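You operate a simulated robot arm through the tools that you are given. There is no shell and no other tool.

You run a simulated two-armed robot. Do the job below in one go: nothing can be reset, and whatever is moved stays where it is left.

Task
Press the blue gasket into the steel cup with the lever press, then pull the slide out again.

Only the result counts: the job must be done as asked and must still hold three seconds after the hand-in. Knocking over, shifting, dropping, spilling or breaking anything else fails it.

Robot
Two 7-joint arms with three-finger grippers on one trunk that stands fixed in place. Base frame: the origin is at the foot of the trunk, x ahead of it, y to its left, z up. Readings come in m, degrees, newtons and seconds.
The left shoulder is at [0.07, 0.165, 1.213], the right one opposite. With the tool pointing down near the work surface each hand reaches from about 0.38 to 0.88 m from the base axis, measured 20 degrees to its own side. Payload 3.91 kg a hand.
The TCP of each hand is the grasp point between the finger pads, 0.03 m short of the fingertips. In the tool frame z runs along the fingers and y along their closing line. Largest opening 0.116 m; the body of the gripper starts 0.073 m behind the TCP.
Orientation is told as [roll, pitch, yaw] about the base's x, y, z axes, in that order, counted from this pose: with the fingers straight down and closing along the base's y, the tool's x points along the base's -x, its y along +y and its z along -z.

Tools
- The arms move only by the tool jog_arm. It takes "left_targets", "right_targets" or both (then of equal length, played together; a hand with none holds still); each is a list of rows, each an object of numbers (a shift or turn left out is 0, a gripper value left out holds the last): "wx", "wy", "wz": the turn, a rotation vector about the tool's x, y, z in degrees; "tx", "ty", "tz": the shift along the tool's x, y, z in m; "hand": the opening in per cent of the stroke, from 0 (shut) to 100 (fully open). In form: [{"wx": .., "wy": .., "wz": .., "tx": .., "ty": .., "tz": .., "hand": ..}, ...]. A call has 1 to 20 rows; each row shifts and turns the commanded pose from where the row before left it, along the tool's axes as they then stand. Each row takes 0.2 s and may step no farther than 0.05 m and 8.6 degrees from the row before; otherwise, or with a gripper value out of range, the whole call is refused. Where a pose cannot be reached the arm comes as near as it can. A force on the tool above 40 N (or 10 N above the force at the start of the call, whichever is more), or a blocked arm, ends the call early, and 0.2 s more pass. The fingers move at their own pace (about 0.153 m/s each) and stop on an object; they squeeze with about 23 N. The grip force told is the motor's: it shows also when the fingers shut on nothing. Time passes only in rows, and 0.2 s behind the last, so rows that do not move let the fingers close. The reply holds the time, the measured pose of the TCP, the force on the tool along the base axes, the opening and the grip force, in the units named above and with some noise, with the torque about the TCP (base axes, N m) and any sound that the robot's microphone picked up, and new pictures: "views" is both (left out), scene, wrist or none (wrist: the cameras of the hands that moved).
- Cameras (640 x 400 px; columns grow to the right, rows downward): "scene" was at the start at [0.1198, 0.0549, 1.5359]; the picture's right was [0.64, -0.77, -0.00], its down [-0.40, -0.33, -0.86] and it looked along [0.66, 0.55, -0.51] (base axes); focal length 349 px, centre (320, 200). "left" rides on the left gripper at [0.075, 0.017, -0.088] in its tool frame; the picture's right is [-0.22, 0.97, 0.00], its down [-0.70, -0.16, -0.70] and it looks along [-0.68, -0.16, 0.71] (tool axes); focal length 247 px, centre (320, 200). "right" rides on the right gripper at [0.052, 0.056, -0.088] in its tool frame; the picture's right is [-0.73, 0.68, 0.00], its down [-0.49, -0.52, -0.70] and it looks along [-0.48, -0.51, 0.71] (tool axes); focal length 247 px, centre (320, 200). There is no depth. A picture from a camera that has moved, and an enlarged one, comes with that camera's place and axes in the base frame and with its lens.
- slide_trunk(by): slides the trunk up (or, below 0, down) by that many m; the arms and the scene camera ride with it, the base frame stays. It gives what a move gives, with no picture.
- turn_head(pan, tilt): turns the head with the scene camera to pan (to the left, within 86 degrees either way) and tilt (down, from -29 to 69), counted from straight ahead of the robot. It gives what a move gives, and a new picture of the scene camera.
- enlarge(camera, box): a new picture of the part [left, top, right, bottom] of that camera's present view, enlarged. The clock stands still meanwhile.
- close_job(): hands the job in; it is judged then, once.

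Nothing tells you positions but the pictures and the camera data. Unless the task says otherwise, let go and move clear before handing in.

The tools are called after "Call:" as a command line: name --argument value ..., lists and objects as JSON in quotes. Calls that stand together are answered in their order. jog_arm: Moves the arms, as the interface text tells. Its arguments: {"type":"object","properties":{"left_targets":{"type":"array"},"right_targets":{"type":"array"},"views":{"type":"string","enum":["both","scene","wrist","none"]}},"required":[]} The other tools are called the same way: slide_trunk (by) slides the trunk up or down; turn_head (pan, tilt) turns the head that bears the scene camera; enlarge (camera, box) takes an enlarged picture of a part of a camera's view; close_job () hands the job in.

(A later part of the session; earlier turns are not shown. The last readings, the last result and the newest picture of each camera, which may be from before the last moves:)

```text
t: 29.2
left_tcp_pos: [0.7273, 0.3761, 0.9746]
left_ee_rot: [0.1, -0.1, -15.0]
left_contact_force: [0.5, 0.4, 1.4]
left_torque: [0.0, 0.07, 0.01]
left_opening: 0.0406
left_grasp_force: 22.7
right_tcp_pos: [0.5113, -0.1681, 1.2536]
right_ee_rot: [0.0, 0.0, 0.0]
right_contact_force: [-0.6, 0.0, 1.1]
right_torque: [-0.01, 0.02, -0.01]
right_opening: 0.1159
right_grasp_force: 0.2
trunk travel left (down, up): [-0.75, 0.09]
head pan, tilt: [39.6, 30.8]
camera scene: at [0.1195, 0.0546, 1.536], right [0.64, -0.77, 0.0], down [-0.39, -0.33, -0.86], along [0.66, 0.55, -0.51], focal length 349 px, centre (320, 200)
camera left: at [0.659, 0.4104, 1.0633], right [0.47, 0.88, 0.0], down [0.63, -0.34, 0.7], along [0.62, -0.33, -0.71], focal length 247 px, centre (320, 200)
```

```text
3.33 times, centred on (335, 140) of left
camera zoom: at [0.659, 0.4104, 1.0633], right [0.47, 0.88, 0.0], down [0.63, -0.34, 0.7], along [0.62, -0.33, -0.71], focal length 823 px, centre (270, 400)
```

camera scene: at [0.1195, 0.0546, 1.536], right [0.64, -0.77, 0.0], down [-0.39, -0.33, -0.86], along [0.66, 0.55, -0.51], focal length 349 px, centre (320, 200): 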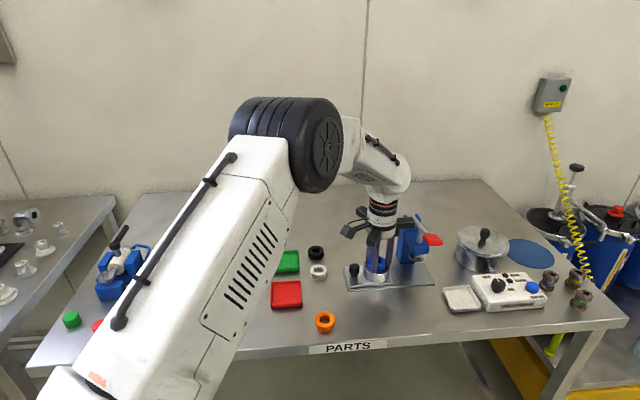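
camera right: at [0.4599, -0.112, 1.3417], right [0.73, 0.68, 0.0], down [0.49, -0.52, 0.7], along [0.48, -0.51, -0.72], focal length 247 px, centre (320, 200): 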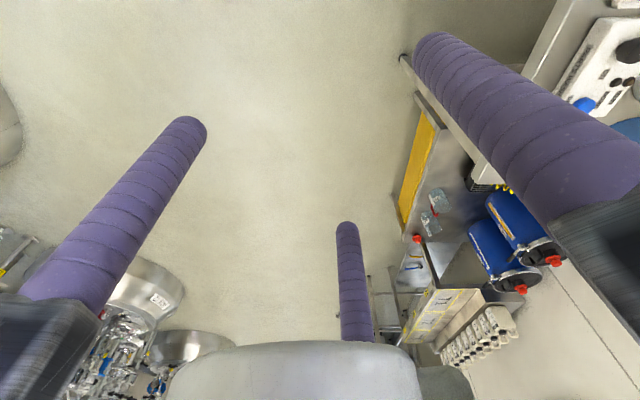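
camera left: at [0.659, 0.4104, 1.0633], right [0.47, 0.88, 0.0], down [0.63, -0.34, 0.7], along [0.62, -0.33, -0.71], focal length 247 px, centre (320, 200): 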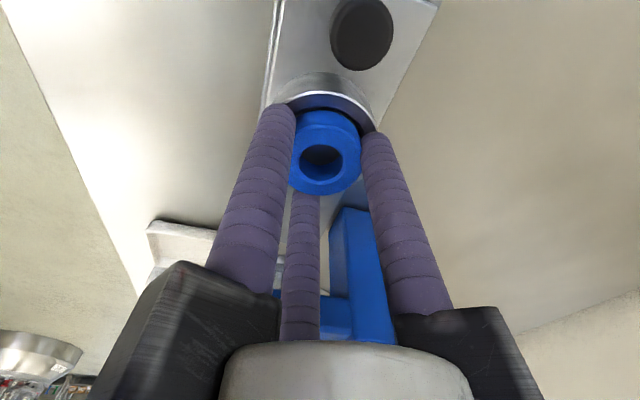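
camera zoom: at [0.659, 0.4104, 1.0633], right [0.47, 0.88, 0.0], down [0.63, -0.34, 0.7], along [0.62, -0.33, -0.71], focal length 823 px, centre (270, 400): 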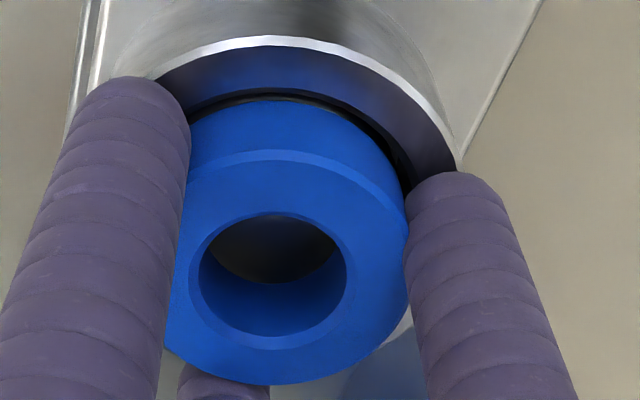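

The nudge hardly registered. I'll lift clear of the rim by 4 mm, apply a slightly bigger shift and look again.

Call:
jog_arm --left_targets '[{"tz": -0.004}, {"tx": -0.002}, {}, {"tz": 0.003}, {}]' --views "both"

Call:
enlarge --camera "scene" --box '[360, 240, 396, 276]'

Call:
enlarge --camera "left" --box '[270, 80, 400, 200]'

```text
t: 30.4
left_tcp_pos: [0.7287, 0.3742, 0.9756]
left_ee_rot: [0.0, -0.1, -15.0]
left_contact_force: [-0.4, -0.5, 0.7]
left_torque: [-0.02, 0.02, 0.02]
left_opening: 0.0407
left_grasp_force: 23.5
right_tcp_pos: [0.5118, -0.1677, 1.2542]
right_ee_rot: [0.0, -0.1, -0.1]
right_contact_force: [-0.1, 0.0, -0.2]
right_torque: [-0.02, 0.01, -0.03]
right_opening: 0.116
right_grasp_force: 0.0
trunk travel left (down, up): [-0.75, 0.09]
head pan, tilt: [39.6, 30.8]
camera scene: at [0.1199, 0.0548, 1.5359], right [0.64, -0.77, 0.0], down [-0.4, -0.33, -0.86], along [0.66, 0.55, -0.51], focal length 349 px, centre (320, 200)
camera left: at [0.6613, 0.4104, 1.0633], right [0.47, 0.88, 0.0], down [0.63, -0.34, 0.7], along [0.62, -0.33, -0.71], focal length 247 px, centre (320, 200)
```

scene: 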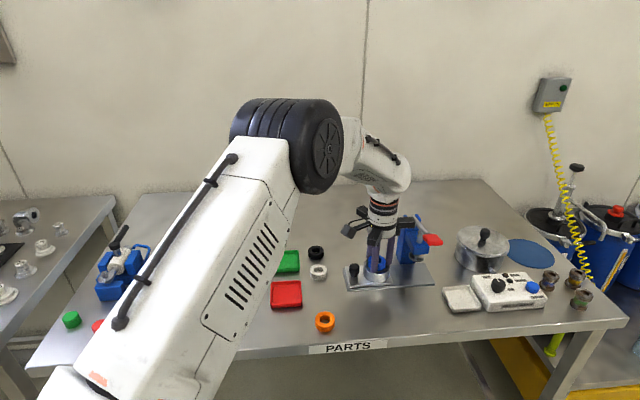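
left: 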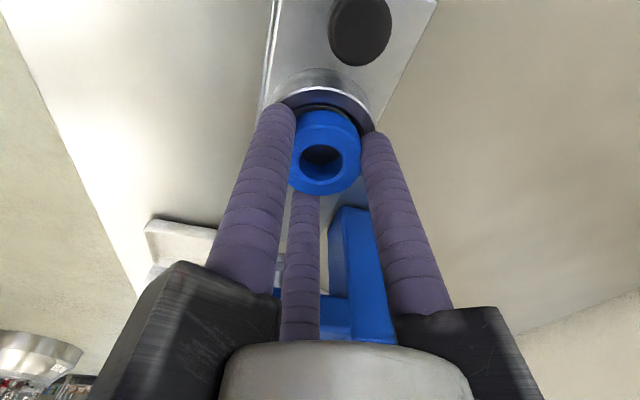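

```text
11.11 times, centred on (378, 258) of scene
camera zoom: at [0.1199, 0.0548, 1.5359], right [0.64, -0.77, 0.0], down [-0.4, -0.33, -0.86], along [0.66, 0.55, -0.51], focal length 3879 px, centre (-324, -444)
```

zoom: 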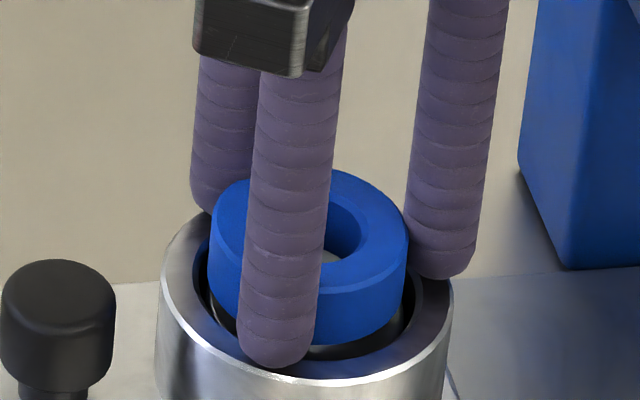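

```text
3.33 times, centred on (335, 140) of left
camera zoom: at [0.6613, 0.4104, 1.0633], right [0.47, 0.88, 0.0], down [0.63, -0.34, 0.7], along [0.62, -0.33, -0.71], focal length 823 px, centre (270, 400)
```

zoom: 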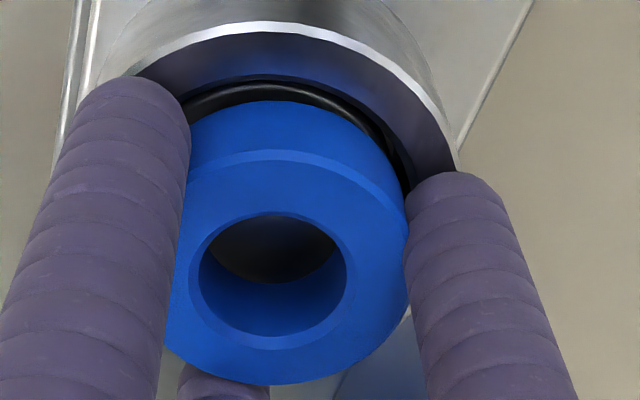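

The gasket is now concentric with the cup, with an even gap all round. I'll open the fingers a little so it drops straight in.

Call:
jog_arm --left_targets '[{"tz": 0.001}, {"hand": 46}, {"hand": 46}, {"hand": 46}]' --views "both"

Call:
enlarge --camera "scene" --box '[360, 240, 396, 276]'

Call:
enlarge --camera "left" --box '[250, 60, 400, 200]'

```text
t: 31.4
left_tcp_pos: [0.7298, 0.3739, 0.9749]
left_ee_rot: [0.1, -0.1, -15.1]
left_contact_force: [0.5, 0.1, 8.7]
left_torque: [-0.16, -0.01, -0.06]
left_opening: 0.0534
left_grasp_force: 0.1
right_tcp_pos: [0.5099, -0.1676, 1.2547]
right_ee_rot: [0.0, 0.0, 0.0]
right_contact_force: [0.3, 0.3, 0.5]
right_torque: [-0.01, 0.01, 0.03]
right_opening: 0.116
right_grasp_force: 0.0
trunk travel left (down, up): [-0.75, 0.09]
head pan, tilt: [39.6, 30.8]
camera scene: at [0.1184, 0.0541, 1.5361], right [0.64, -0.77, 0.0], down [-0.39, -0.33, -0.86], along [0.66, 0.55, -0.51], focal length 349 px, centre (320, 200)
camera left: at [0.6606, 0.4105, 1.0627], right [0.47, 0.88, 0.0], down [0.63, -0.34, 0.7], along [0.62, -0.33, -0.71], focal length 247 px, centre (320, 200)
```

scene: 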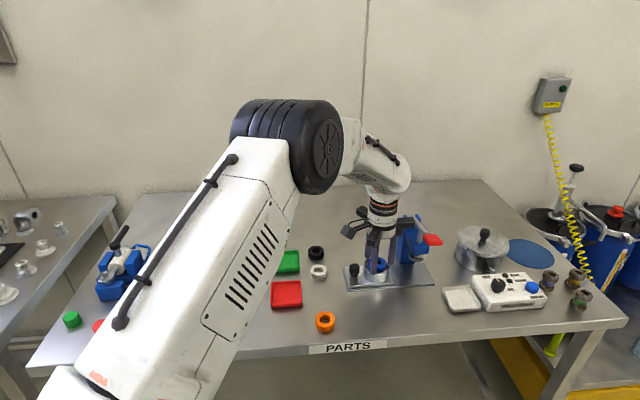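
left: 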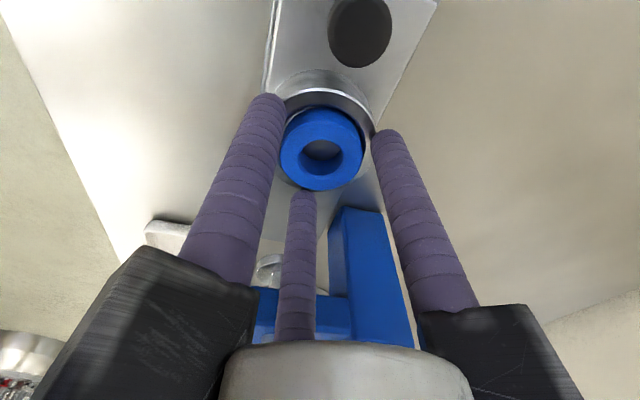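

```text
11.11 times, centred on (378, 258) of scene
camera zoom: at [0.1184, 0.0541, 1.5361], right [0.64, -0.77, 0.0], down [-0.39, -0.33, -0.86], along [0.66, 0.55, -0.51], focal length 3879 px, centre (-324, -444)
```

zoom: 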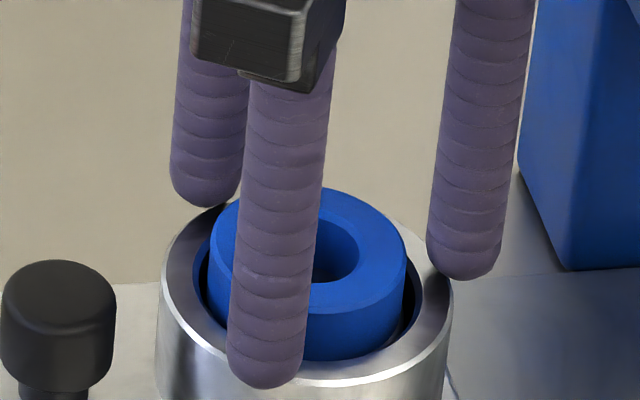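

```text
2.86 times, centred on (325, 130) of left
camera zoom: at [0.6606, 0.4105, 1.0627], right [0.47, 0.88, 0.0], down [0.63, -0.34, 0.7], along [0.62, -0.33, -0.71], focal length 706 px, centre (306, 400)
```

zoom: 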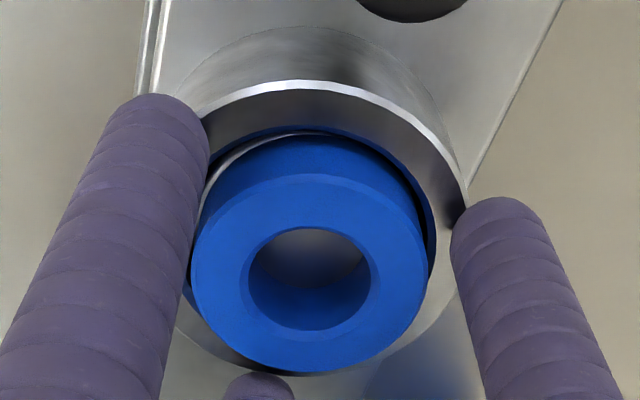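

The gasket dropped a few millimetres and is sitting level and central in the cup's mouth, ready to be pressed. I'll lift the hand straight up and check.

Call:
jog_arm --left_targets '[{"tz": -0.01}, {"tz": -0.03}, {"tz": -0.04}]' --views "both"

Call:
enlarge --camera "scene" --box '[340, 205, 440, 295]'

Call:
enlarge --camera "left" --box '[250, 0, 400, 150]'

```text
t: 32.2
left_tcp_pos: [0.733, 0.3785, 1.0554]
left_ee_rot: [0.0, 0.0, -14.9]
left_contact_force: [-0.2, -0.1, -0.4]
left_torque: [-0.04, 0.01, 0.0]
left_opening: 0.0536
left_grasp_force: 0.1
right_tcp_pos: [0.5105, -0.1677, 1.2561]
right_ee_rot: [0.0, 0.0, 0.1]
right_contact_force: [-0.1, -1.0, -0.2]
right_torque: [0.0, 0.0, -0.01]
right_opening: 0.1158
right_grasp_force: 0.0
trunk travel left (down, up): [-0.75, 0.09]
head pan, tilt: [39.6, 30.8]
camera scene: at [0.119, 0.0546, 1.5359], right [0.64, -0.77, 0.0], down [-0.39, -0.33, -0.86], along [0.66, 0.55, -0.51], focal length 349 px, centre (320, 200)
camera left: at [0.6632, 0.4142, 1.1425], right [0.47, 0.88, 0.0], down [0.63, -0.34, 0.7], along [0.62, -0.33, -0.71], focal length 247 px, centre (320, 200)
```

scene: 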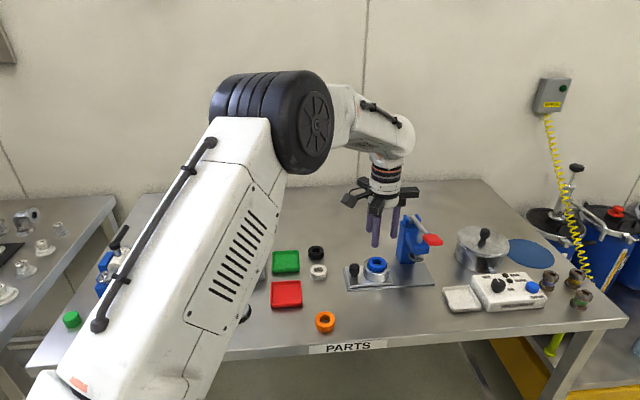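
left: 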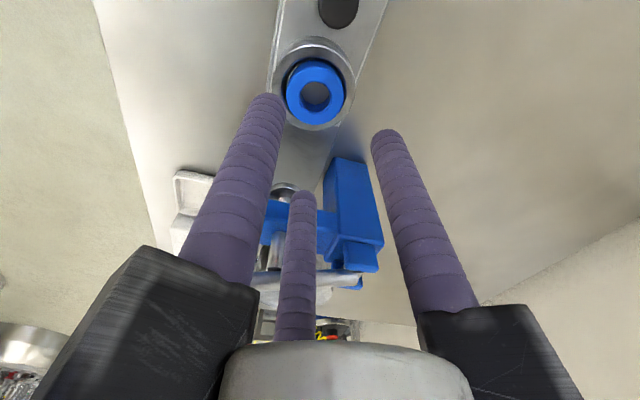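

```text
4.44 times, centred on (390, 250) of scene
camera zoom: at [0.119, 0.0546, 1.5359], right [0.64, -0.77, 0.0], down [-0.39, -0.33, -0.86], along [0.66, 0.55, -0.51], focal length 1552 px, centre (9, -22)
```

zoom: 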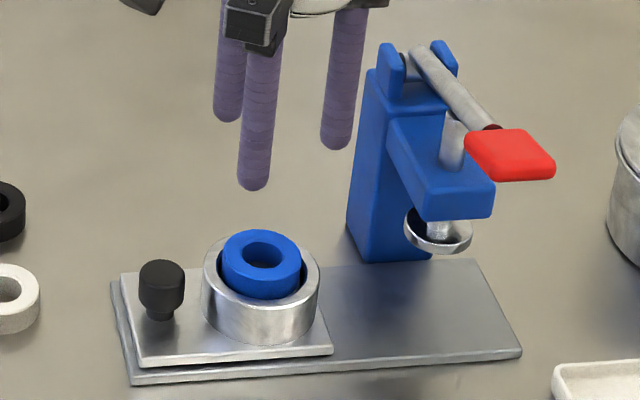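

```text
2.67 times, centred on (325, 75) of left
camera zoom: at [0.6632, 0.4142, 1.1425], right [0.47, 0.88, 0.0], down [0.63, -0.34, 0.7], along [0.62, -0.33, -0.71], focal length 659 px, centre (307, 533)
```

zoom: 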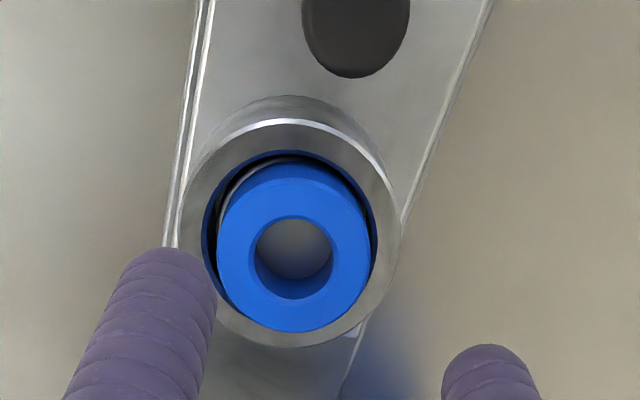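

The gasket sits level in the cup mouth and stands a few millimetres proud. Next I'll tilt the hand as before and go back to the knob approach line, ready to push the slide in.

Call:
jog_arm --left_targets '[{"wz": 7.5, "hand": 40}, {"wz": 7.5}, {"wz": 7.5}, {"wz": 7.5}, {"wz": 7.5}, {"wz": 7.5}, {"wz": 7.5}, {"wz": 7.5}, {"wx": -3.333, "wy": -5.773}, {"wx": -3.333, "wy": -5.773}, {"wx": -3.333, "wy": -5.773}, {"tx": 0.0275, "ty": -0.0154, "tz": -0.0152}, {"tx": 0.0275, "ty": -0.0154, "tz": -0.0152}, {"tx": 0.0275, "ty": -0.0154, "tz": -0.0152}]' --views "both"

Call:
enlarge --camera "left" --box '[220, 0, 440, 200]'

Call:
enlarge --camera "scene" --box '[320, 180, 440, 295]'

```text
t: 35.2
left_tcp_pos: [0.6567, 0.4497, 1.0661]
left_ee_rot: [10.5, -17.2, -76.7]
left_contact_force: [-0.2, 0.1, -0.7]
left_torque: [0.0, -0.01, 0.01]
left_opening: 0.0464
left_grasp_force: 0.0
right_tcp_pos: [0.5102, -0.1675, 1.255]
right_ee_rot: [0.1, -0.1, 0.0]
right_contact_force: [-0.7, 0.5, -0.7]
right_torque: [0.01, -0.02, -0.04]
right_opening: 0.1161
right_grasp_force: 0.1
trunk travel left (down, up): [-0.75, 0.09]
head pan, tilt: [39.6, 30.8]
camera scene: at [0.1184, 0.0561, 1.536], right [0.64, -0.77, 0.0], down [-0.39, -0.33, -0.86], along [0.66, 0.55, -0.51], focal length 349 px, centre (320, 200)
camera left: at [0.6338, 0.5456, 1.1294], right [0.97, 0.06, 0.23], down [-0.17, -0.52, 0.84], along [0.18, -0.85, -0.49], focal length 247 px, centre (320, 200)
```

scene: 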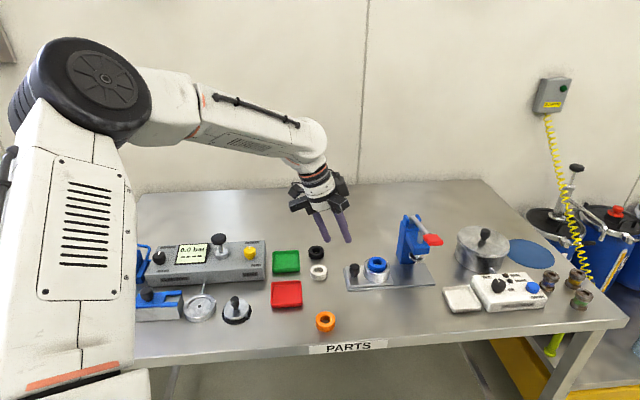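
left: 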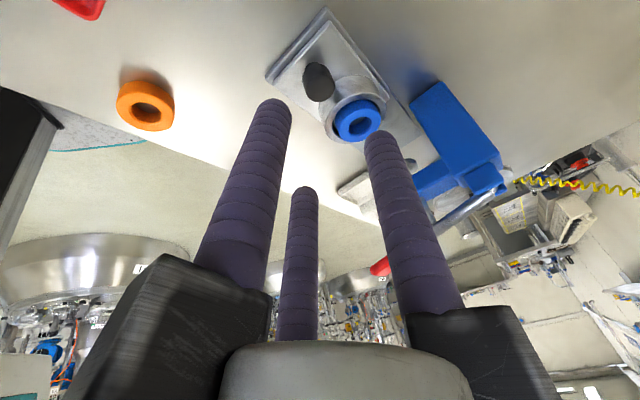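

```text
2.00 times, centred on (330, 100) of left
camera zoom: at [0.6338, 0.5456, 1.1294], right [0.97, 0.06, 0.23], down [-0.17, -0.52, 0.84], along [0.18, -0.85, -0.49], focal length 494 px, centre (300, 400)
```

zoom: 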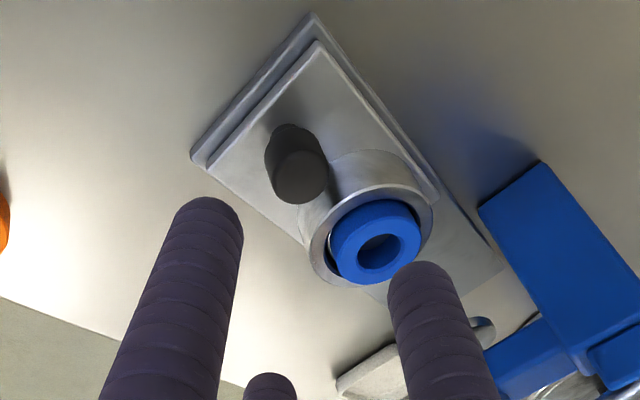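

```text
3.48 times, centred on (380, 238) of scene
camera zoom: at [0.1184, 0.0561, 1.536], right [0.64, -0.77, 0.0], down [-0.39, -0.33, -0.86], along [0.66, 0.55, -0.51], focal length 1214 px, centre (111, 70)
```

zoom: 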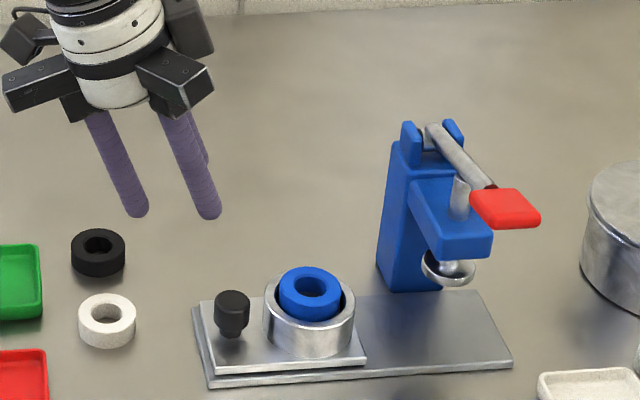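

The knob is at about (0.688, 0.4155), right on the tool's line. I'll advance straight in to the previous grasp depth and close on it.

Call:
jog_arm --left_targets '[{"tz": 0.035}, {"tz": 0.035}, {"tz": 0.025}, {"tz": 0.015}, {"tz": 0.009}]' --views "both"

Call:
enlarge --camera "left" --box '[220, 0, 440, 200]'

Call:
enlarge --camera "scene" --box '[330, 220, 410, 295]'

```text
t: 36.4
left_tcp_pos: [0.6843, 0.4217, 0.9527]
left_ee_rot: [10.4, -17.2, -76.7]
left_contact_force: [-0.5, -0.3, -0.9]
left_torque: [-0.01, -0.03, -0.04]
left_opening: 0.0462
left_grasp_force: 0.0
right_tcp_pos: [0.5117, -0.1668, 1.2542]
right_ee_rot: [0.0, 0.0, 0.1]
right_contact_force: [-0.3, -0.5, -0.2]
right_torque: [-0.02, -0.02, -0.02]
right_opening: 0.1159
right_grasp_force: 0.1
trunk travel left (down, up): [-0.75, 0.09]
head pan, tilt: [39.6, 30.8]
camera scene: at [0.12, 0.055, 1.5359], right [0.64, -0.77, 0.0], down [-0.4, -0.33, -0.86], along [0.66, 0.55, -0.51], focal length 349 px, centre (320, 200)
camera left: at [0.6628, 0.5167, 1.0166], right [0.97, 0.06, 0.23], down [-0.17, -0.52, 0.84], along [0.18, -0.85, -0.5], focal length 247 px, centre (320, 200)
```

scene: 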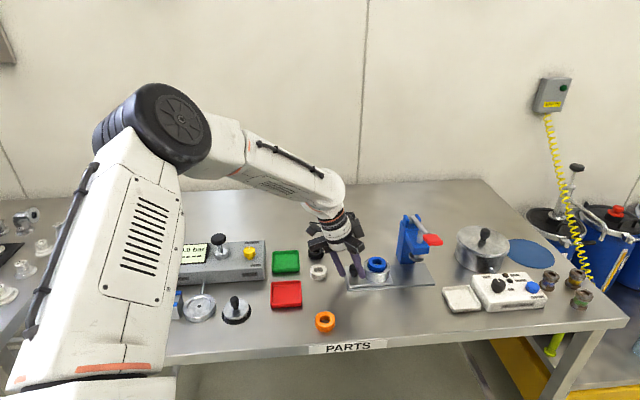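
left: 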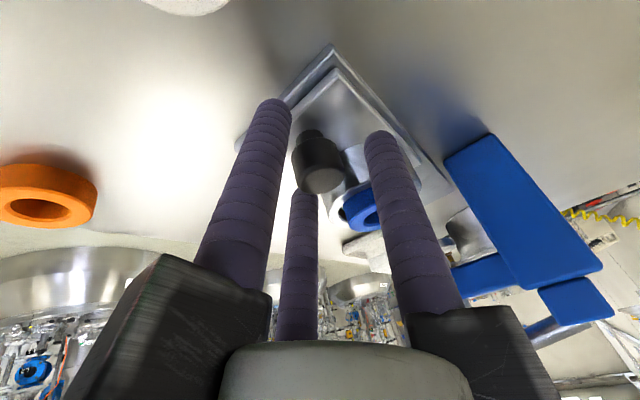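

```text
2.00 times, centred on (330, 100) of left
camera zoom: at [0.6628, 0.5167, 1.0166], right [0.97, 0.06, 0.23], down [-0.17, -0.52, 0.84], along [0.18, -0.85, -0.5], focal length 494 px, centre (300, 400)
```

zoom: 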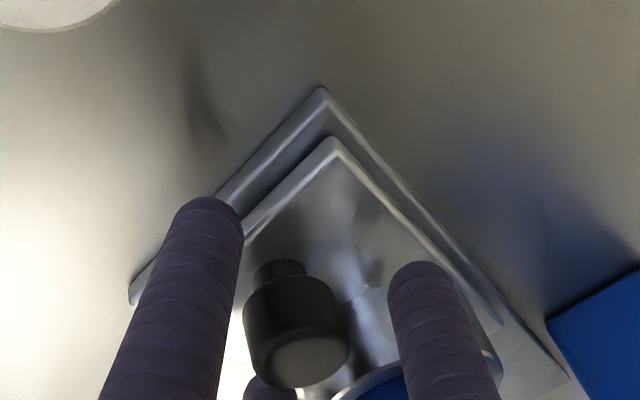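

```text
5.33 times, centred on (370, 258) of scene
camera zoom: at [0.12, 0.055, 1.5359], right [0.64, -0.77, 0.0], down [-0.4, -0.33, -0.86], along [0.66, 0.55, -0.51], focal length 1862 px, centre (53, -107)
```

zoom: 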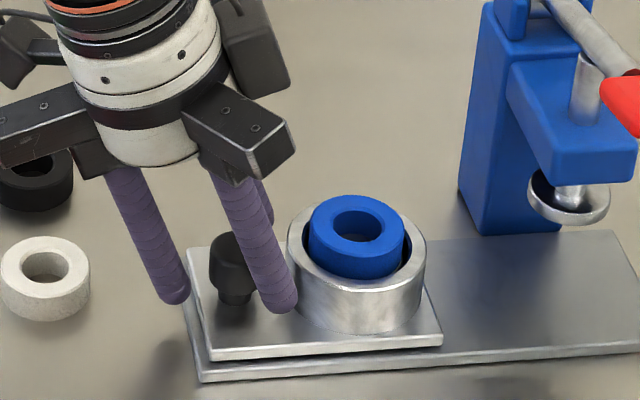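

The knob is between the fingers. Closing on it.

Call:
jog_arm --left_targets '[{"hand": 0}, {"hand": 0}, {"hand": 0}, {"hand": 0}]' --views "scene"

Call:
enlarge --camera "scene" --box '[330, 220, 410, 295]'

```text
t: 37.4
left_tcp_pos: [0.6843, 0.4192, 0.9542]
left_ee_rot: [10.3, -17.1, -76.7]
left_contact_force: [-10.9, -8.8, -3.6]
left_torque: [0.02, 0.21, -0.21]
left_opening: 0.0281
left_grasp_force: 44.9
right_tcp_pos: [0.5111, -0.1694, 1.2547]
right_ee_rot: [0.1, 0.0, 0.0]
right_contact_force: [0.3, -0.4, -0.2]
right_torque: [0.01, 0.01, 0.02]
right_opening: 0.1161
right_grasp_force: 0.2
trunk travel left (down, up): [-0.75, 0.09]
head pan, tilt: [39.6, 30.8]
camera scene: at [0.1187, 0.0534, 1.536], right [0.64, -0.77, 0.0], down [-0.39, -0.33, -0.86], along [0.66, 0.55, -0.51], focal length 349 px, centre (320, 200)
```

scene: 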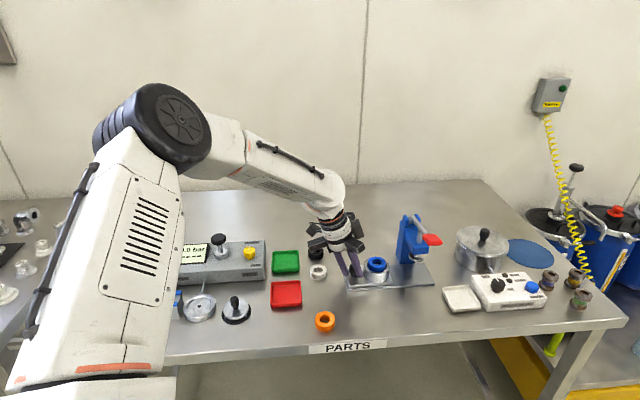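

```text
5.33 times, centred on (370, 258) of scene
camera zoom: at [0.1187, 0.0534, 1.536], right [0.64, -0.77, 0.0], down [-0.39, -0.33, -0.86], along [0.66, 0.55, -0.51], focal length 1862 px, centre (53, -107)
```

zoom: 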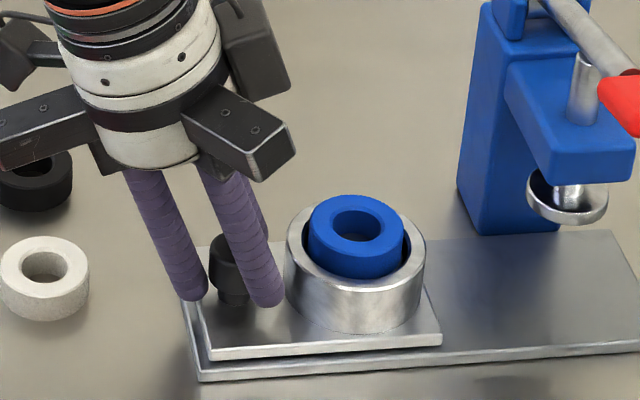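

The knob is gripped again. I'll ease the side load and slide in about 50 mm, then check the ram's clearance over the gasket.

Call:
jog_arm --left_targets '[{"tx": -0.001, "ty": -0.0017}, {"tx": -0.00407, "ty": 0.00235, "tz": 0.00171}, {"tx": -0.00814, "ty": 0.0047, "tz": 0.00342}, {"tx": -0.00814, "ty": 0.0047, "tz": 0.00342}, {"tx": -0.00814, "ty": 0.0047, "tz": 0.00342}, {"tx": -0.00814, "ty": 0.0047, "tz": 0.00342}, {"tx": -0.00407, "ty": 0.00235, "tz": 0.00171}]' --views "scene"

Call:
enlarge --camera "scene" --box '[340, 210, 440, 295]'

```text
t: 39.0
left_tcp_pos: [0.7201, 0.3844, 0.9537]
left_ee_rot: [10.4, -17.0, -76.6]
left_contact_force: [-3.5, -2.0, -5.4]
left_torque: [0.58, 0.54, 0.05]
left_opening: 0.0283
left_grasp_force: 45.0
right_tcp_pos: [0.5111, -0.1677, 1.2549]
right_ee_rot: [0.0, 0.0, 0.0]
right_contact_force: [0.5, 0.9, 0.1]
right_torque: [-0.02, 0.04, 0.02]
right_opening: 0.116
right_grasp_force: 0.0
trunk travel left (down, up): [-0.75, 0.09]
head pan, tilt: [39.6, 30.8]
camera scene: at [0.12, 0.0547, 1.536], right [0.64, -0.77, 0.0], down [-0.4, -0.33, -0.86], along [0.66, 0.55, -0.51], focal length 349 px, centre (320, 200)
```

scene: 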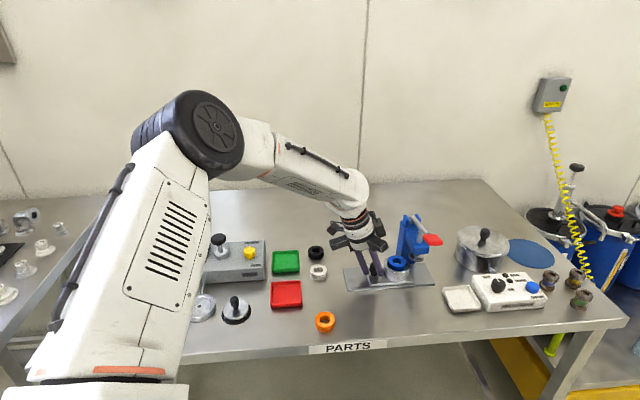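

```text
4.71 times, centred on (390, 252) of scene
camera zoom: at [0.12, 0.0547, 1.536], right [0.64, -0.77, 0.0], down [-0.4, -0.33, -0.86], along [0.66, 0.55, -0.51], focal length 1643 px, centre (-9, -47)
```

zoom: 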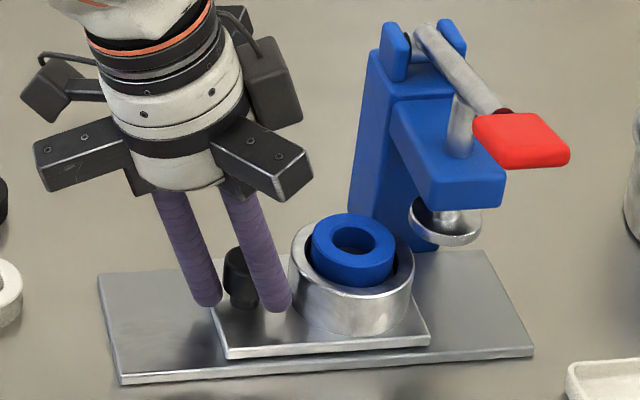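

The ram clears the gasket by about 10 mm. I'll push on to the inner stop, slowing near the end.

Call:
jog_arm --left_targets '[{"tx": -0.00407, "ty": 0.00235, "tz": 0.00171}, {"tx": -0.00814, "ty": 0.0047, "tz": 0.00342}, {"tx": -0.00814, "ty": 0.0047, "tz": 0.00342}, {"tx": -0.00814, "ty": 0.0047, "tz": 0.00342}, {"tx": -0.00814, "ty": 0.0047, "tz": 0.00342}]' --views "scene"

Call:
enlarge --camera "scene" --box '[340, 210, 440, 295]'

```text
t: 40.2
left_tcp_pos: [0.7502, 0.3512, 0.9543]
left_ee_rot: [10.3, -17.1, -76.5]
left_contact_force: [1.9, 0.4, -3.0]
left_torque: [-0.19, -0.21, -0.12]
left_opening: 0.0285
left_grasp_force: 44.8
right_tcp_pos: [0.5121, -0.1679, 1.2545]
right_ee_rot: [0.0, 0.1, 0.0]
right_contact_force: [-0.2, -0.5, -0.2]
right_torque: [0.02, -0.03, 0.0]
right_opening: 0.1159
right_grasp_force: 0.1
trunk travel left (down, up): [-0.75, 0.09]
head pan, tilt: [39.6, 30.8]
camera scene: at [0.1209, 0.0548, 1.5357], right [0.64, -0.77, 0.0], down [-0.4, -0.33, -0.86], along [0.66, 0.55, -0.51], focal length 349 px, centre (320, 200)
```

scene: 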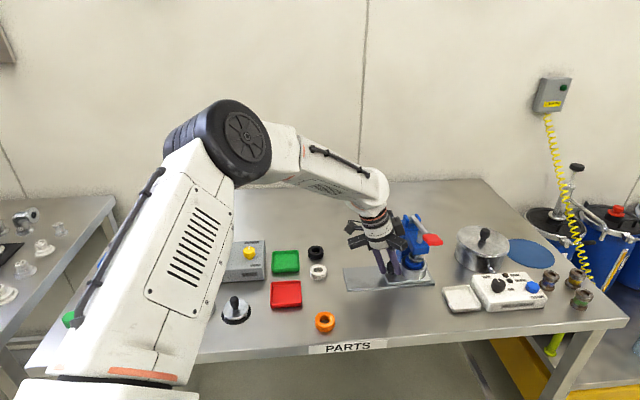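

```text
4.71 times, centred on (390, 252) of scene
camera zoom: at [0.1209, 0.0548, 1.5357], right [0.64, -0.77, 0.0], down [-0.4, -0.33, -0.86], along [0.66, 0.55, -0.51], focal length 1643 px, centre (-9, -47)
```

zoom: 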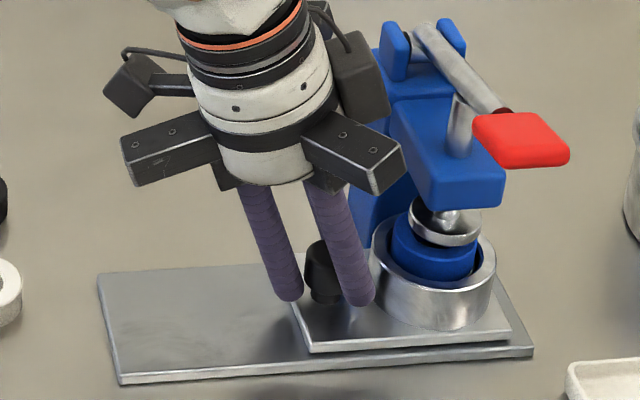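

The cup with the gasket is almost under the ram. I'll push the last few millimetres in tiny steps to feel the stop.

Call:
jog_arm --left_targets '[{"tx": -0.00244, "ty": 0.00141, "tz": 0.00103}, {"tx": -0.00244, "ty": 0.00141, "tz": 0.00103}, {"tx": -0.00244, "ty": 0.00141, "tz": 0.00103}]' --views "scene"

Call:
enlarge --camera "scene" --box '[340, 210, 440, 295]'

```text
t: 41.0
left_tcp_pos: [0.7535, 0.3486, 0.9533]
left_ee_rot: [10.2, -17.1, -76.7]
left_contact_force: [-18.8, 11.5, 0.0]
left_torque: [-0.04, 0.73, 0.03]
left_opening: 0.0283
left_grasp_force: 44.9
right_tcp_pos: [0.5088, -0.1663, 1.2557]
right_ee_rot: [0.0, -0.1, -0.1]
right_contact_force: [0.6, -0.7, -0.1]
right_torque: [0.03, -0.03, -0.02]
right_opening: 0.1161
right_grasp_force: 0.1
trunk travel left (down, up): [-0.75, 0.09]
head pan, tilt: [39.6, 30.8]
camera scene: at [0.116, 0.057, 1.5362], right [0.64, -0.77, 0.0], down [-0.39, -0.33, -0.86], along [0.66, 0.55, -0.51], focal length 349 px, centre (320, 200)
```

scene: 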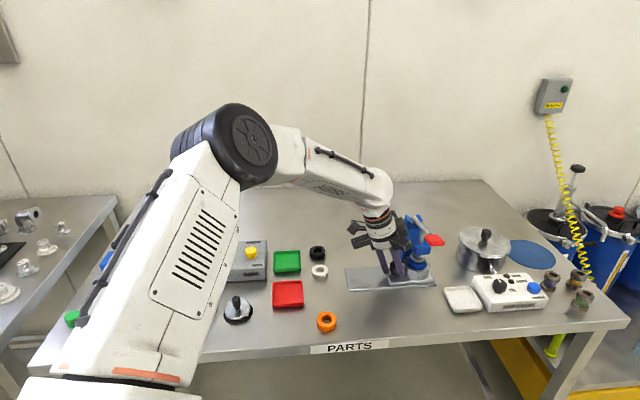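

```text
4.71 times, centred on (390, 252) of scene
camera zoom: at [0.116, 0.057, 1.5362], right [0.64, -0.77, 0.0], down [-0.39, -0.33, -0.86], along [0.66, 0.55, -0.51], focal length 1643 px, centre (-9, -47)
```

zoom: 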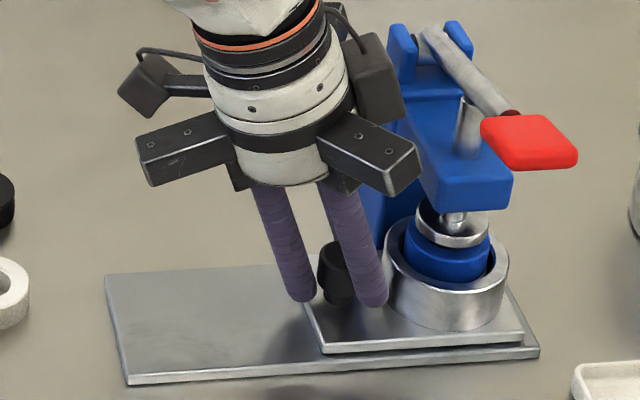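

The slide is against its inner stop (21 N), with the cup under the ram. I'll ease off, release the knob, back out, straighten the hand and rise, closing the fingers for pressing.

Call:
jog_arm --left_targets '[{"tx": 0.00326, "ty": -0.00188, "tz": -0.00137}, {"hand": 40}, {"hand": 40}, {"hand": 40}, {"tz": -0.02}, {"tz": -0.035}, {"tz": -0.04}, {"tz": -0.035}, {"wx": 3.333, "wy": 5.773}, {"wx": 3.333, "wy": 5.773}, {"wx": 3.333, "wy": 5.773}, {"tz": -0.0425, "hand": 0}, {"tz": -0.0425, "hand": 0}]' --views "both"

Call:
enlarge --camera "scene" --box '[340, 190, 450, 295]'

Call:
enlarge --camera "left" --box '[200, 0, 440, 200]'

```text
t: 43.8
left_tcp_pos: [0.7234, 0.3806, 1.1603]
left_ee_rot: [0.2, 0.0, -75.0]
left_contact_force: [0.3, -0.5, 0.4]
left_torque: [-0.01, -0.03, 0.02]
left_opening: 0.0091
left_grasp_force: 22.9
right_tcp_pos: [0.5099, -0.1683, 1.2553]
right_ee_rot: [0.1, 0.1, 0.0]
right_contact_force: [-0.5, 1.0, -0.1]
right_torque: [0.02, -0.03, 0.01]
right_opening: 0.1162
right_grasp_force: 0.1
trunk travel left (down, up): [-0.75, 0.09]
head pan, tilt: [39.6, 30.8]
camera scene: at [0.1183, 0.0539, 1.536], right [0.64, -0.77, 0.0], down [-0.39, -0.33, -0.86], along [0.66, 0.55, -0.51], focal length 349 px, centre (320, 200)
camera left: at [0.7203, 0.4562, 1.249], right [1.0, 0.04, 0.0], down [0.03, -0.72, 0.7], along [0.03, -0.7, -0.72], focal length 247 px, centre (320, 200)
```

scene: 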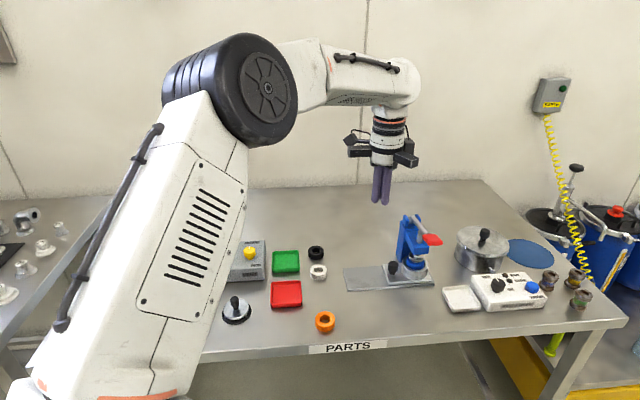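
left: 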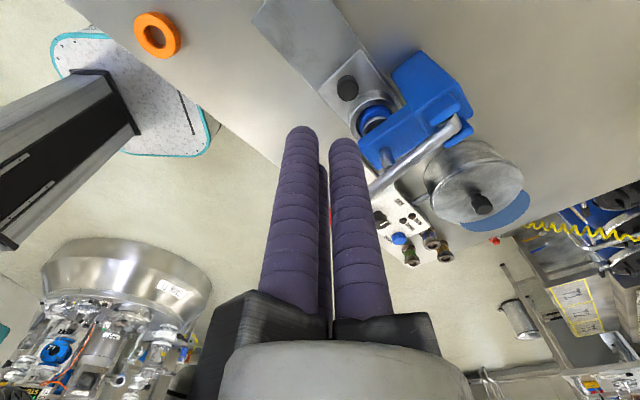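

```text
3.81 times, centred on (395, 242) of scene
camera zoom: at [0.1183, 0.0539, 1.536], right [0.64, -0.77, 0.0], down [-0.39, -0.33, -0.86], along [0.66, 0.55, -0.51], focal length 1330 px, centre (34, 38)
```

zoom: 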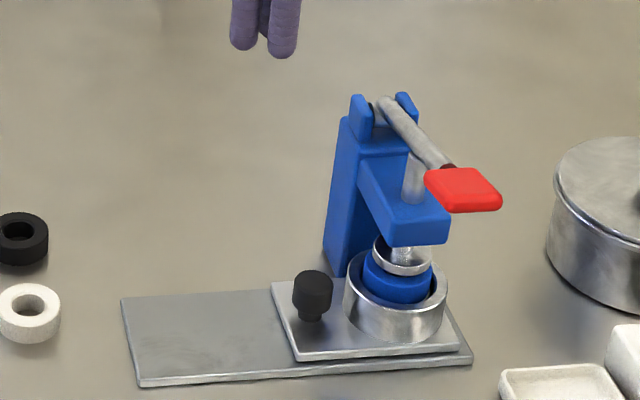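

```text
2.00 times, centred on (320, 100) of left
camera zoom: at [0.7203, 0.4562, 1.249], right [1.0, 0.04, 0.0], down [0.03, -0.72, 0.7], along [0.03, -0.7, -0.72], focal length 494 px, centre (320, 400)
```

zoom: 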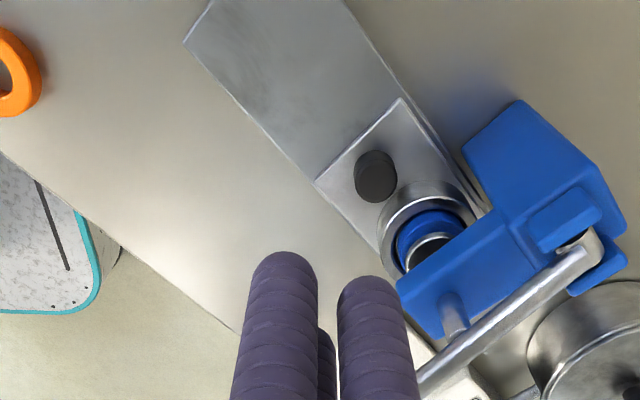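

The slide is in and the ram stands over the gasket. I put the handle's centre at about (0.7565, 0.258, 1.07). I'll move the closed fingertips over it.

Call:
jog_arm --left_targets '[{"tx": -0.0426}, {"tx": -0.0426}, {"tx": -0.0426}, {"tz": 0.02}]' --views "both"

Call:
enlarge --camera "scene" --box '[360, 170, 470, 290]'

Call:
enlarge --camera "left" --box '[200, 0, 440, 200]'

```text
t: 44.8
left_tcp_pos: [0.7573, 0.2593, 1.137]
left_ee_rot: [0.0, -0.1, -74.9]
left_contact_force: [-0.6, 0.5, 0.6]
left_torque: [-0.01, -0.01, 0.0]
left_opening: 0.0094
left_grasp_force: 22.9
right_tcp_pos: [0.512, -0.1669, 1.2544]
right_ee_rot: [0.0, 0.0, 0.0]
right_contact_force: [0.4, -0.2, -0.6]
right_torque: [-0.08, 0.01, -0.02]
right_opening: 0.116
right_grasp_force: 0.2
trunk travel left (down, up): [-0.75, 0.09]
head pan, tilt: [39.6, 30.8]
camera scene: at [0.12, 0.0559, 1.5359], right [0.64, -0.77, 0.0], down [-0.4, -0.33, -0.86], along [0.66, 0.55, -0.51], focal length 349 px, centre (320, 200)
camera left: at [0.7543, 0.3343, 1.2265], right [1.0, 0.04, 0.0], down [0.03, -0.71, 0.7], along [0.03, -0.7, -0.71], focal length 247 px, centre (320, 200)
```

scene: 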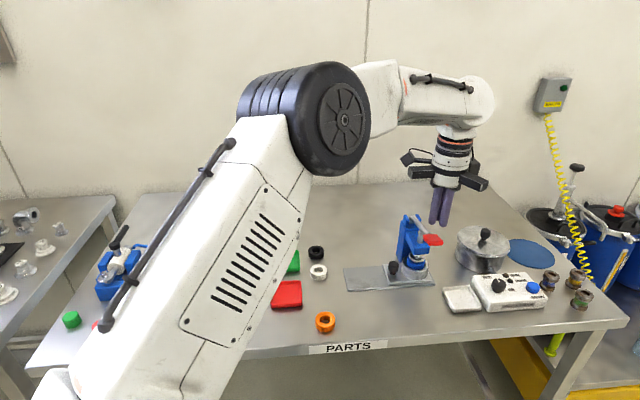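
left: 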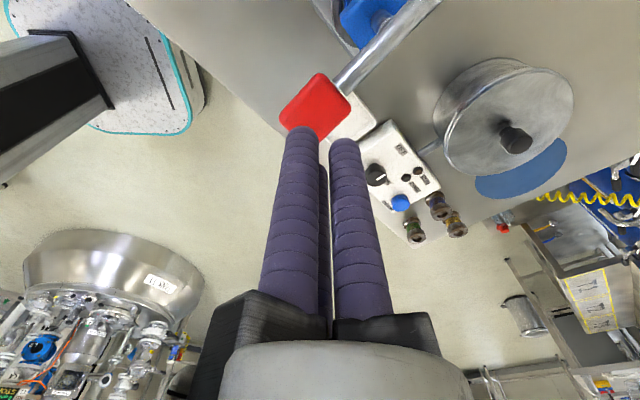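

```text
3.33 times, centred on (415, 230) of scene
camera zoom: at [0.12, 0.0559, 1.5359], right [0.64, -0.77, 0.0], down [-0.4, -0.33, -0.86], along [0.66, 0.55, -0.51], focal length 1164 px, centre (3, 100)
```

zoom: 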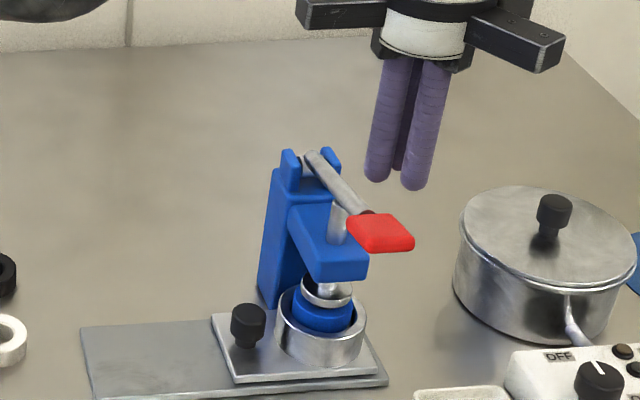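

```text
2.00 times, centred on (320, 100) of left
camera zoom: at [0.7543, 0.3343, 1.2265], right [1.0, 0.04, 0.0], down [0.03, -0.71, 0.7], along [0.03, -0.7, -0.71], focal length 494 px, centre (320, 400)
```

zoom: 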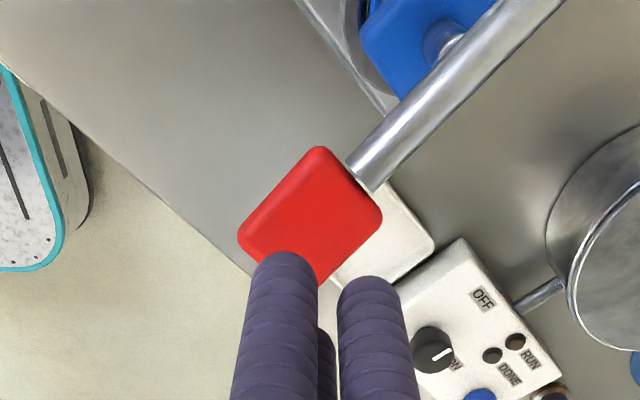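

The handle's top is at about (0.7555, 0.263, 1.06), nearly under the fingertips. I'll correct 4 mm and come down to start pressing slowly.

Call:
jog_arm --left_targets '[{"tx": 0.0041, "ty": -0.0008}, {"tz": 0.013}, {"tz": 0.013}, {"tz": 0.01}, {"tz": 0.006}, {"tz": 0.006}, {"tz": 0.006}]' --views "both"

Call:
enlarge --camera "scene" --box '[360, 190, 470, 290]'

Call:
enlarge --camera "left" --box '[200, 0, 440, 200]'

```text
t: 46.4
left_tcp_pos: [0.755, 0.2596, 1.0875]
left_ee_rot: [0.1, 0.0, -75.0]
left_contact_force: [1.7, -0.4, 1.8]
left_torque: [-0.01, 0.0, -0.02]
left_opening: 0.0094
left_grasp_force: 22.7
right_tcp_pos: [0.5114, -0.1683, 1.2538]
right_ee_rot: [0.0, 0.1, 0.1]
right_contact_force: [-0.2, -0.3, -0.6]
right_torque: [0.01, 0.0, -0.03]
right_opening: 0.1158
right_grasp_force: 0.1
trunk travel left (down, up): [-0.75, 0.09]
head pan, tilt: [39.6, 30.8]
camera scene: at [0.1195, 0.0546, 1.536], right [0.64, -0.77, 0.0], down [-0.39, -0.33, -0.86], along [0.66, 0.55, -0.51], focal length 349 px, centre (320, 200)
camera left: at [0.7513, 0.3358, 1.1752], right [1.0, 0.04, 0.0], down [0.02, -0.71, 0.7], along [0.03, -0.7, -0.71], focal length 247 px, centre (320, 200)
```

scene: 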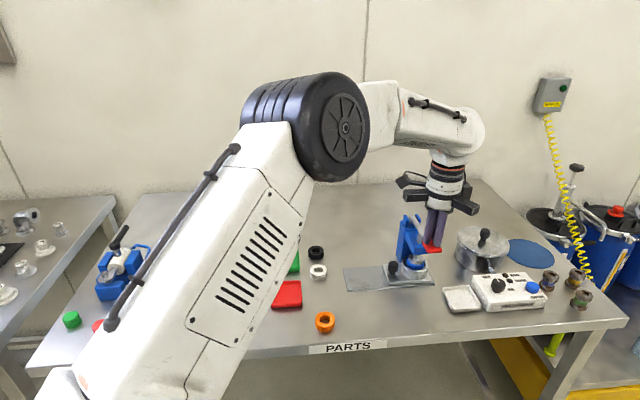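
left: 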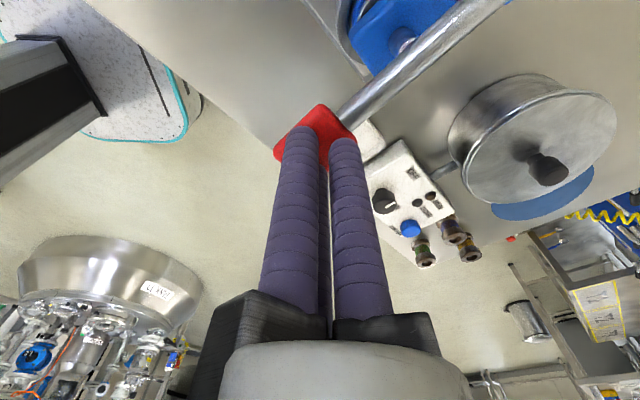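

```text
4.00 times, centred on (415, 240) of scene
camera zoom: at [0.1195, 0.0546, 1.536], right [0.64, -0.77, 0.0], down [-0.39, -0.33, -0.86], along [0.66, 0.55, -0.51], focal length 1396 px, centre (-60, 40)
```

zoom: 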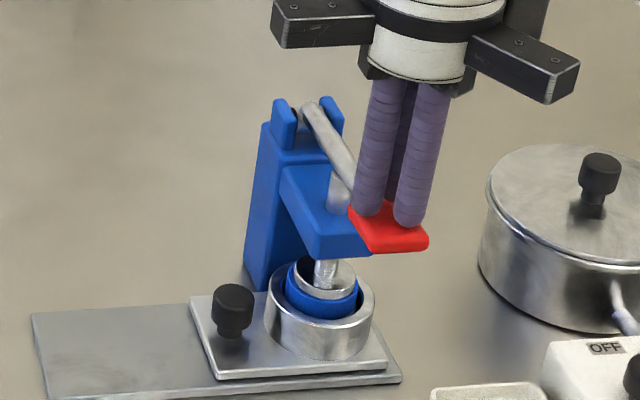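

```text
2.00 times, centred on (320, 100) of left
camera zoom: at [0.7513, 0.3358, 1.1752], right [1.0, 0.04, 0.0], down [0.02, -0.71, 0.7], along [0.03, -0.7, -0.71], focal length 494 px, centre (320, 400)
```

zoom: 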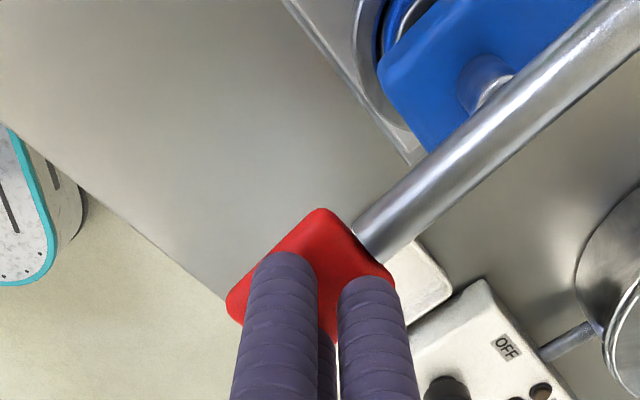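

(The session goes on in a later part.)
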